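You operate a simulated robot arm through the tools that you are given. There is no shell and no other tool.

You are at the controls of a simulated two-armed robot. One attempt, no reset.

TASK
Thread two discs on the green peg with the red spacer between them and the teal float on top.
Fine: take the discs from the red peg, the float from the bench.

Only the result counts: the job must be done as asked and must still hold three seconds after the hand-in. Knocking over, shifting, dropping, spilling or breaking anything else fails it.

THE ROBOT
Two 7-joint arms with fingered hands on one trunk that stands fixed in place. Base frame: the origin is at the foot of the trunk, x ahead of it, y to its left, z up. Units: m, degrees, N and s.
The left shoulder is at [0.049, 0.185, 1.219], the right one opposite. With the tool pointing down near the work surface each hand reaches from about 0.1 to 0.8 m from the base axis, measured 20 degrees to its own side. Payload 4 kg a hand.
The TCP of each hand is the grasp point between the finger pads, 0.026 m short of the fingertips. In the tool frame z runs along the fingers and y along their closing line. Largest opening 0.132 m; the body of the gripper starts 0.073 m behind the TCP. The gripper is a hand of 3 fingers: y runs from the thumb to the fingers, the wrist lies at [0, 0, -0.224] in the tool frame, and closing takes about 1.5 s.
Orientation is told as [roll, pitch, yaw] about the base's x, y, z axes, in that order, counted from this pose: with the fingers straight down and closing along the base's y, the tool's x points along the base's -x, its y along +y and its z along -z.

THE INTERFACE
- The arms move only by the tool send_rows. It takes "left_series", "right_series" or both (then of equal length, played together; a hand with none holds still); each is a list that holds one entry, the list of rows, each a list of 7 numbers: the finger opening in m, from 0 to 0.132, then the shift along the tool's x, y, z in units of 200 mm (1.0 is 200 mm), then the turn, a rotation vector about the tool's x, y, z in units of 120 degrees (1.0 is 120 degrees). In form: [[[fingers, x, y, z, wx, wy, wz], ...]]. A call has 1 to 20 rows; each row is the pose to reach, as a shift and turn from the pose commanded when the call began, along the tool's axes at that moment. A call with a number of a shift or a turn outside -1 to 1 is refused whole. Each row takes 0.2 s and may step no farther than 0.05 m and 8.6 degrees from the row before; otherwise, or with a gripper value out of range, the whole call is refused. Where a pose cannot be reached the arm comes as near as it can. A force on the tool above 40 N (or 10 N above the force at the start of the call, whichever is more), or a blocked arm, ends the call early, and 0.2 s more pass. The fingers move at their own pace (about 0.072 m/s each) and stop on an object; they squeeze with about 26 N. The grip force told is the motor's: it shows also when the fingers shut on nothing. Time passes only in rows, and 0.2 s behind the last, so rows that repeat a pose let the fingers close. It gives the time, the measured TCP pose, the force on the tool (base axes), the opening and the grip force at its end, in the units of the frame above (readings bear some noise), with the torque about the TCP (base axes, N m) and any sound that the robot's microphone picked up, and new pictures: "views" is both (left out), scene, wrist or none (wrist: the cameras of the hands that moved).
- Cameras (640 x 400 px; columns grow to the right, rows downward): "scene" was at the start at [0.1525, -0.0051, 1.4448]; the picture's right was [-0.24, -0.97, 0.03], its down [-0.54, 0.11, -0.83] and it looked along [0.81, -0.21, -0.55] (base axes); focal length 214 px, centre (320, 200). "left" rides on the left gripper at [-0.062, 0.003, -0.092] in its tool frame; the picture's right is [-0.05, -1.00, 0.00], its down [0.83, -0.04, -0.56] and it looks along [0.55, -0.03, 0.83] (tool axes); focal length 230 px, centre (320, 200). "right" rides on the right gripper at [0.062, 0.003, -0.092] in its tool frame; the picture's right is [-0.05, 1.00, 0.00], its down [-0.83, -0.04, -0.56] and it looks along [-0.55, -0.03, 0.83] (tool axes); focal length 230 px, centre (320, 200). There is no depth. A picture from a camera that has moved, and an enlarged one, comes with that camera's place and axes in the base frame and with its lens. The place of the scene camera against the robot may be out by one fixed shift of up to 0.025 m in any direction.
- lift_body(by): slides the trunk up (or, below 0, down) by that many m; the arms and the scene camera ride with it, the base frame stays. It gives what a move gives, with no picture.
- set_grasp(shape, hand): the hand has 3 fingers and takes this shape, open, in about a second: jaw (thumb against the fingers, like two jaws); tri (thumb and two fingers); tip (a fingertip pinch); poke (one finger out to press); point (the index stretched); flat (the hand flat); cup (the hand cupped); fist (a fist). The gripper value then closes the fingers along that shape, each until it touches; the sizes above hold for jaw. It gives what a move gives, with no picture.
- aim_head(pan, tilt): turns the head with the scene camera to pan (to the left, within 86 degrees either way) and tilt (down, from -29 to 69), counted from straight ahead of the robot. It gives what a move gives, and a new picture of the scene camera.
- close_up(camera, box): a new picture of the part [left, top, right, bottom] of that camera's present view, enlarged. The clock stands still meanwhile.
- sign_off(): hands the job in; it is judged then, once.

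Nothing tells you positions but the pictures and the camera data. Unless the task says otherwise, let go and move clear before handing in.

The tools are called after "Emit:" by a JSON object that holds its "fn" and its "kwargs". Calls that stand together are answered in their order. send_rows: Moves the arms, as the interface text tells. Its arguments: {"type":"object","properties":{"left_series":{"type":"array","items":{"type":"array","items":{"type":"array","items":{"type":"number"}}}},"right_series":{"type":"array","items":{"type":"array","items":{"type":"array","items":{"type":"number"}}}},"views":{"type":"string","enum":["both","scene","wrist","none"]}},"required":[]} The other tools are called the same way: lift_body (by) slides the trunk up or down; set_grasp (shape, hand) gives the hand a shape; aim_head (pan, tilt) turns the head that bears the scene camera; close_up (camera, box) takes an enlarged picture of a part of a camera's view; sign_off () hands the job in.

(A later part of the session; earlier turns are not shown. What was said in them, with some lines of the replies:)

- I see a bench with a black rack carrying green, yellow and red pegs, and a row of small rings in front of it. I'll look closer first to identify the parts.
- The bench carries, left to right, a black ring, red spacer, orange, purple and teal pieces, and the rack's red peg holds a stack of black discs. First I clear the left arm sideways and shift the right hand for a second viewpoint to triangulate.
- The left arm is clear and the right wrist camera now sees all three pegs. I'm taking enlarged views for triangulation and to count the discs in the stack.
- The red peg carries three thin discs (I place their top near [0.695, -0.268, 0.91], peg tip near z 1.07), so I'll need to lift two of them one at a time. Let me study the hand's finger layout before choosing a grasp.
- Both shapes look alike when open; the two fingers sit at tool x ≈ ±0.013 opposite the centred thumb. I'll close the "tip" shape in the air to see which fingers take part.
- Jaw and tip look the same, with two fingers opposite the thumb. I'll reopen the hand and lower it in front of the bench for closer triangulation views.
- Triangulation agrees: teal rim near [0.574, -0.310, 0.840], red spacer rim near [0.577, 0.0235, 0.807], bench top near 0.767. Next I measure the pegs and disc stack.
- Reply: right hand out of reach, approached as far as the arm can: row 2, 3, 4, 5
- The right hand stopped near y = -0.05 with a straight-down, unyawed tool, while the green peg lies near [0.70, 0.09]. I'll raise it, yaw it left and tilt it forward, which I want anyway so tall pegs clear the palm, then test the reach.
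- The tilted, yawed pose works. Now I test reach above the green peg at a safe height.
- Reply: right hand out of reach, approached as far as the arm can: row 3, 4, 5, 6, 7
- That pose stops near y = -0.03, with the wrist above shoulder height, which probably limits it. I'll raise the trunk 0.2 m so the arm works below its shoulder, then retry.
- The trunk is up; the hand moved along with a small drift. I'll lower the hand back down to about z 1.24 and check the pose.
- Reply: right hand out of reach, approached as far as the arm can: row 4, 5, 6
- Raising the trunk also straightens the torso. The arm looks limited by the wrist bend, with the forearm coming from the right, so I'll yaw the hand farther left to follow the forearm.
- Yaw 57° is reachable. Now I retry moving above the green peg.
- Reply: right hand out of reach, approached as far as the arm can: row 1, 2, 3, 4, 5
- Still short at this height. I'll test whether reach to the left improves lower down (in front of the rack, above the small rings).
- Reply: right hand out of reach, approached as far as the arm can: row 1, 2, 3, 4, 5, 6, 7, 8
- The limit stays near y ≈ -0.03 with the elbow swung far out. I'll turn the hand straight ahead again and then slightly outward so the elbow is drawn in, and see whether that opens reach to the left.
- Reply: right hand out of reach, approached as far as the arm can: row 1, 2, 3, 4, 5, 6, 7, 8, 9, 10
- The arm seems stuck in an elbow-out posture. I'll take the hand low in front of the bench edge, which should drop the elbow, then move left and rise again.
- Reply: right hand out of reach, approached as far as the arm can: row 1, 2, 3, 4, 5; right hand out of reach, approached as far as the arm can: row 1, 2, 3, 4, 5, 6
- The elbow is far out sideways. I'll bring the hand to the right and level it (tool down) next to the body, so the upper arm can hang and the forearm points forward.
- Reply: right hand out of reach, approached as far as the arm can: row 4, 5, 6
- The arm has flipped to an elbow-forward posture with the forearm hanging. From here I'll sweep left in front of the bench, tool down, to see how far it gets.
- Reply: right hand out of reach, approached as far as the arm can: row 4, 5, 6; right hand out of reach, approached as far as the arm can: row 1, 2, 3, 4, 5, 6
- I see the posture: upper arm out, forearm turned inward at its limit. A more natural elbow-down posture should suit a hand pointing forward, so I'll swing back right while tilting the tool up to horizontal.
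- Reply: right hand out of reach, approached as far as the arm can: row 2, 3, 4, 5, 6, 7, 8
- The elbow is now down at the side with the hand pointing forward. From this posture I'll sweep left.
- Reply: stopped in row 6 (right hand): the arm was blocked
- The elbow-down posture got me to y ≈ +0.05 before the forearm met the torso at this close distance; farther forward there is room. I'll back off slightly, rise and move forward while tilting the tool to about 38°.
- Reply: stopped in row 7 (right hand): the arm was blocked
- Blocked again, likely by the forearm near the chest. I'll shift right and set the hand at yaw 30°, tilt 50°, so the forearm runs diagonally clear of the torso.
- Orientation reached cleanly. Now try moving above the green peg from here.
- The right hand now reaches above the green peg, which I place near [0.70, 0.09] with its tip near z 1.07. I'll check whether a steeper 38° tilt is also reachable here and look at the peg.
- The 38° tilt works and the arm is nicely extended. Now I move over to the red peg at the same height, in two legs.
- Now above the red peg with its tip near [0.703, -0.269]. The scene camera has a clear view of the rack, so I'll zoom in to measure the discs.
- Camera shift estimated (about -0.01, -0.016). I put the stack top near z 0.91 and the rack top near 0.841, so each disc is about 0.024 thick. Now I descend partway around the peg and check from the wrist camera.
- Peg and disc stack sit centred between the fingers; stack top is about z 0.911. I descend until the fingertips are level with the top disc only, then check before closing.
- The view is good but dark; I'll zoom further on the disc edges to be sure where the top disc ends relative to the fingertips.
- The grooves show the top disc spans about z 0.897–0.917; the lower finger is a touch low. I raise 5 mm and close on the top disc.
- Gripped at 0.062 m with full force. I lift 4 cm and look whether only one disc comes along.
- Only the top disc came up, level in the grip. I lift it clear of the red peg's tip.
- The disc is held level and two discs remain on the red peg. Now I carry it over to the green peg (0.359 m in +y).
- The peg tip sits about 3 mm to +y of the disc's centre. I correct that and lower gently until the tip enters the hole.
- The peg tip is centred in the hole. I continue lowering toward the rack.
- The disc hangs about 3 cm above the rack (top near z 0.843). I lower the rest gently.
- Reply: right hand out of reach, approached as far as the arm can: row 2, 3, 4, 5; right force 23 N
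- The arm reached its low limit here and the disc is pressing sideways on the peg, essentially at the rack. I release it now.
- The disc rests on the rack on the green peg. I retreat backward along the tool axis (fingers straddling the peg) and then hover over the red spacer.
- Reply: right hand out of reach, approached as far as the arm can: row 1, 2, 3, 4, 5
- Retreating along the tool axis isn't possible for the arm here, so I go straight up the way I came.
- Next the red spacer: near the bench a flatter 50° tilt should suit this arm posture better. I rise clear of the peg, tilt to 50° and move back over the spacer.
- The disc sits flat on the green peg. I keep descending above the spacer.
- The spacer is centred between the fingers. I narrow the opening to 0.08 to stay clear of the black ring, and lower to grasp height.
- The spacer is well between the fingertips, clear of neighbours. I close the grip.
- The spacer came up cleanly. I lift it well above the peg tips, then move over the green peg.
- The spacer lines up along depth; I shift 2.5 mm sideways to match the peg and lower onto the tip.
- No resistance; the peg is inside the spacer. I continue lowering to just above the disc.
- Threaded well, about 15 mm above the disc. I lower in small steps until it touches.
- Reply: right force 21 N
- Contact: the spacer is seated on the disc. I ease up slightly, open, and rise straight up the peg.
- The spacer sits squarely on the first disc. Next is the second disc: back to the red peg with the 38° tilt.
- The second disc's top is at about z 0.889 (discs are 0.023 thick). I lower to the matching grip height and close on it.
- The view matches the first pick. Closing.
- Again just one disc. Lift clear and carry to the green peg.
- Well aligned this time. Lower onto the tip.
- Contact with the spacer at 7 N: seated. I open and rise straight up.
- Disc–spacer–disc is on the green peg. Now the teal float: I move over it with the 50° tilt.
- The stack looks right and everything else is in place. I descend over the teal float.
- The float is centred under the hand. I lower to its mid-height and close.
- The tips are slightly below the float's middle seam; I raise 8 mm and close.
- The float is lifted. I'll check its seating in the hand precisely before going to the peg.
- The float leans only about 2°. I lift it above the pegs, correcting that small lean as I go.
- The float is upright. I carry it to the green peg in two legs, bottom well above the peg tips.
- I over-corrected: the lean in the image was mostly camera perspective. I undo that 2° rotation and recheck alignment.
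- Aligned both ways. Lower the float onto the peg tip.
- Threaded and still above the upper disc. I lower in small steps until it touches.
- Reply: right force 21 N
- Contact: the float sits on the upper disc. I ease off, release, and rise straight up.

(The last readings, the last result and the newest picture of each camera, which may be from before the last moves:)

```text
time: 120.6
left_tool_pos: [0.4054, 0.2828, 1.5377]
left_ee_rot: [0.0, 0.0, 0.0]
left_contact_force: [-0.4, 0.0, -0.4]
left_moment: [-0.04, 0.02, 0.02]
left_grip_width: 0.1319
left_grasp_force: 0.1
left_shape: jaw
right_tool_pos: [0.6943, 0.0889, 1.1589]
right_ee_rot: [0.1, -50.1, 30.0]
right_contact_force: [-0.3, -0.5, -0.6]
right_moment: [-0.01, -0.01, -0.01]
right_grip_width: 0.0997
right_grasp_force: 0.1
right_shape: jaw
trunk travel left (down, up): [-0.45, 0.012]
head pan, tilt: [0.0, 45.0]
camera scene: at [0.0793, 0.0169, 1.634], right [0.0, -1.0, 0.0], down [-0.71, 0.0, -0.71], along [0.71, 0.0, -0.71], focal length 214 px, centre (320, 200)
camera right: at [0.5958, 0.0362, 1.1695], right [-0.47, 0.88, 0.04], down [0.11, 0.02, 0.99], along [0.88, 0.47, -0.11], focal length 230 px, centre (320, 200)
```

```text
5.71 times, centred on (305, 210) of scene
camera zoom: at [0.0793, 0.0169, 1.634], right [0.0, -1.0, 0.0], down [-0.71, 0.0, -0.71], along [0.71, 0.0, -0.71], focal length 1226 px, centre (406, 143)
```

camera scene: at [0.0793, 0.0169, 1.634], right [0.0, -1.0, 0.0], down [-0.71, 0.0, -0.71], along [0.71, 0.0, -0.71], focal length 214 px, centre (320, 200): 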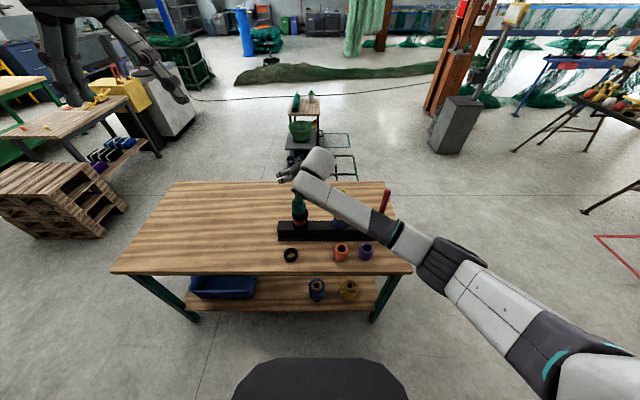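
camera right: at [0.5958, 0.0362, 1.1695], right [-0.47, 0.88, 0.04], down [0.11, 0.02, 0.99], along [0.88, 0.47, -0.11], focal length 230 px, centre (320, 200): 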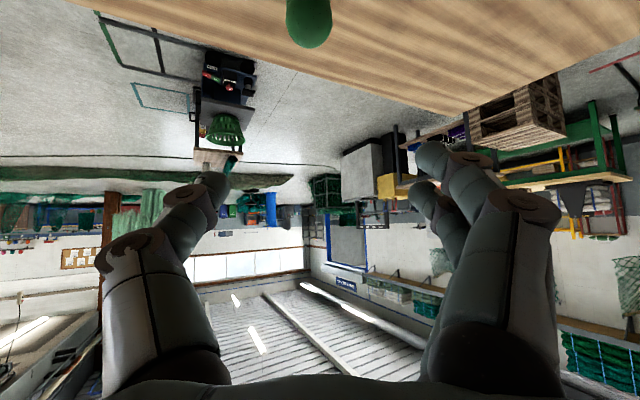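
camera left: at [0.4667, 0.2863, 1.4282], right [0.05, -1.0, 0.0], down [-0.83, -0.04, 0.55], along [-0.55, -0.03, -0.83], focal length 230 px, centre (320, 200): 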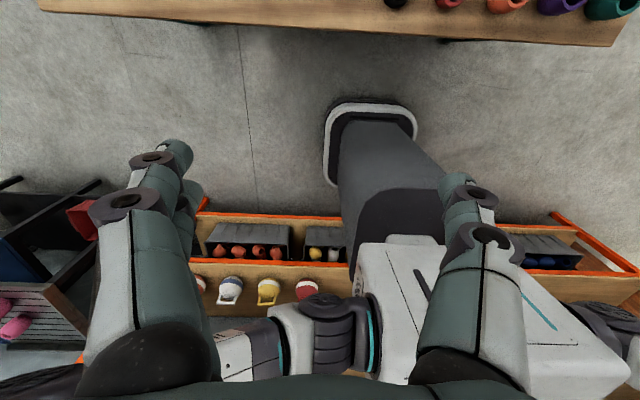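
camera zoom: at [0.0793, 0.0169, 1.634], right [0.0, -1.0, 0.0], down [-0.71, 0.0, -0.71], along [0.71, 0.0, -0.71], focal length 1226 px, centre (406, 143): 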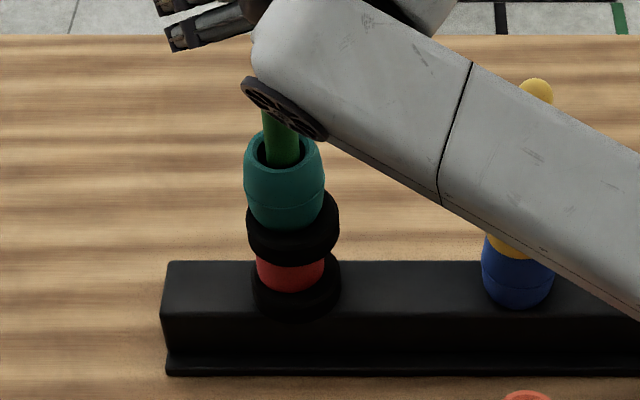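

All four parts are stacked on the green peg in order. I move the arm clear to the right and inspect the result.

Emit:
{"fn": "send_rows", "kwargs": {"right_series": [[[0.1, 0.078, -0.14, -0.14, 0, 0, 0], [0.1, 0.156, -0.28, -0.28, 0, 0, 0], [0.1, 0.234, -0.42, -0.419, 0, 0, 0], [0.1, 0.312, -0.561, -0.558, 0, 0, 0], [0.1, 0.39, -0.701, -0.698, 0, 0, 0], [0.1, 0.39, -0.701, -0.698, 0, 0, 0]]], "views": "none"}}

Emit:
{"fn": "send_rows", "kwargs": {"right_series": [[[0.1, 0.1, -0.14, -0.11, 0, 0, 0], [0.1, 0.2, -0.28, -0.22, 0, 0, 0], [0.1, 0.3, -0.42, -0.33, 0, 0, 0], [0.1, 0.4, -0.561, -0.44, 0, 0, 0], [0.1, 0.4, -0.561, -0.44, 0, 0, 0]]], "views": "scene"}}

Emit:
{"fn": "close_up", "kwargs": {"camera": "scene", "box": [265, 175, 405, 265]}}

Emit:
{"fn": "close_up", "kwargs": {"camera": "scene", "box": [275, 180, 325, 245]}}

```text
time: 122.0
left_tool_pos: [0.4061, 0.2848, 1.5378]
left_ee_rot: [-0.1, 0.1, -0.1]
left_contact_force: [0.2, 0.2, -0.2]
left_moment: [-0.03, 0.03, -0.01]
left_grip_width: 0.1318
left_grasp_force: 0.1
left_shape: jaw
right_tool_pos: [0.6301, -0.1106, 1.1877]
right_ee_rot: [-0.1, -50.1, 29.9]
right_contact_force: [0.6, 0.3, -0.7]
right_moment: [-0.04, 0.0, -0.02]
right_grip_width: 0.0999
right_grasp_force: 0.2
right_shape: jaw
trunk travel left (down, up): [-0.45, 0.012]
head pan, tilt: [0.0, 45.0]
```

```text
time: 123.2
left_tool_pos: [0.4056, 0.2821, 1.5384]
left_ee_rot: [0.0, 0.0, 0.0]
left_contact_force: [0.3, 0.6, 0.0]
left_moment: [-0.04, -0.01, 0.01]
left_grip_width: 0.1318
left_grasp_force: 0.0
left_shape: jaw
right_tool_pos: [0.5831, -0.2691, 1.1822]
right_ee_rot: [0.0, -50.2, 30.0]
right_contact_force: [-0.5, -0.3, -0.5]
right_moment: [0.02, -0.02, 0.01]
right_grip_width: 0.0999
right_grasp_force: 0.0
right_shape: jaw
trunk travel left (down, up): [-0.45, 0.012]
head pan, tilt: [0.0, 45.0]
camera scene: at [0.0791, 0.0167, 1.634], right [0.0, -1.0, 0.0], down [-0.71, 0.0, -0.71], along [0.71, 0.0, -0.71], focal length 214 px, centre (320, 200)
```

scene: 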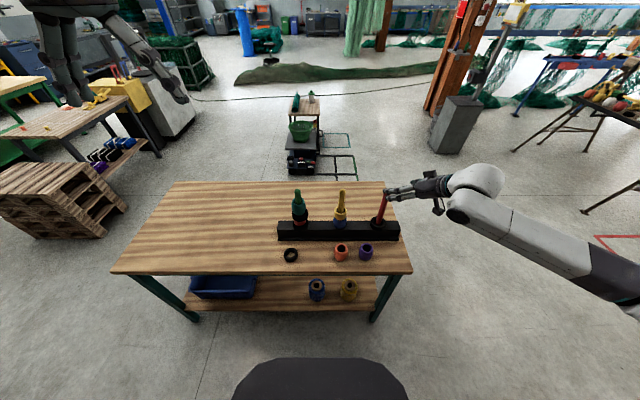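

```text
4.44 times, centred on (335, 220) of scene
camera zoom: at [0.0791, 0.0167, 1.634], right [0.0, -1.0, 0.0], down [-0.71, 0.0, -0.71], along [0.71, 0.0, -0.71], focal length 953 px, centre (253, 111)
```

zoom: 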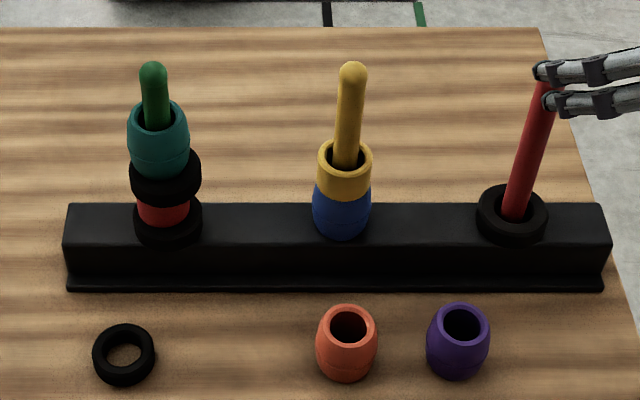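

```text
6.15 times, centred on (300, 212) of scene
camera zoom: at [0.0791, 0.0167, 1.634], right [0.0, -1.0, 0.0], down [-0.71, 0.0, -0.71], along [0.71, 0.0, -0.71], focal length 1320 px, centre (443, 123)
```

zoom: 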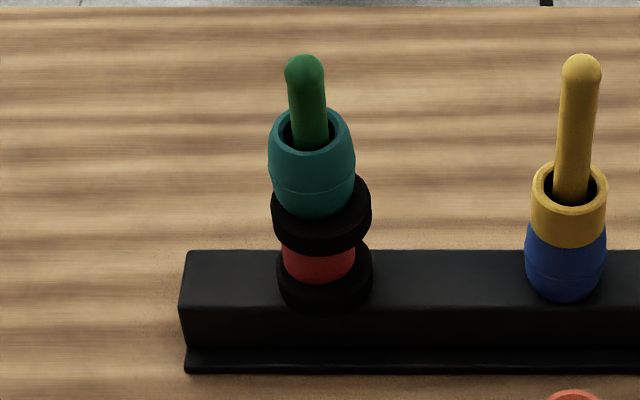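

The green peg carries disc, red spacer, disc, and the teal float on top. The third disc is still on the red peg, nothing else has moved, and the hand is clear, so I hand the job in.

Emit:
{"fn": "sign_off", "kwargs": {}}

```text
The job is handed in.
```

The stack is on the green peg and the job is handed in. From bottom to top it is disc, red spacer, disc, teal float.

Both discs came from the red peg, and one disc is still there. The float and the red spacer came from the bench.

In the last picture the stack stood upright with nothing touching it. The black ring, the orange and purple pieces, and the yellow peg's parts were where they started. The right hand was open and clear of the rack.

I pressed down at about 20 N when seating the spacer and the float, and about 7 N for the second disc. When I set down the first disc, the arm reached its low limit and pushed sideways on the green peg at about 19 N until I let go. Pictures taken afterwards showed no visible shift in the rack or the peg.
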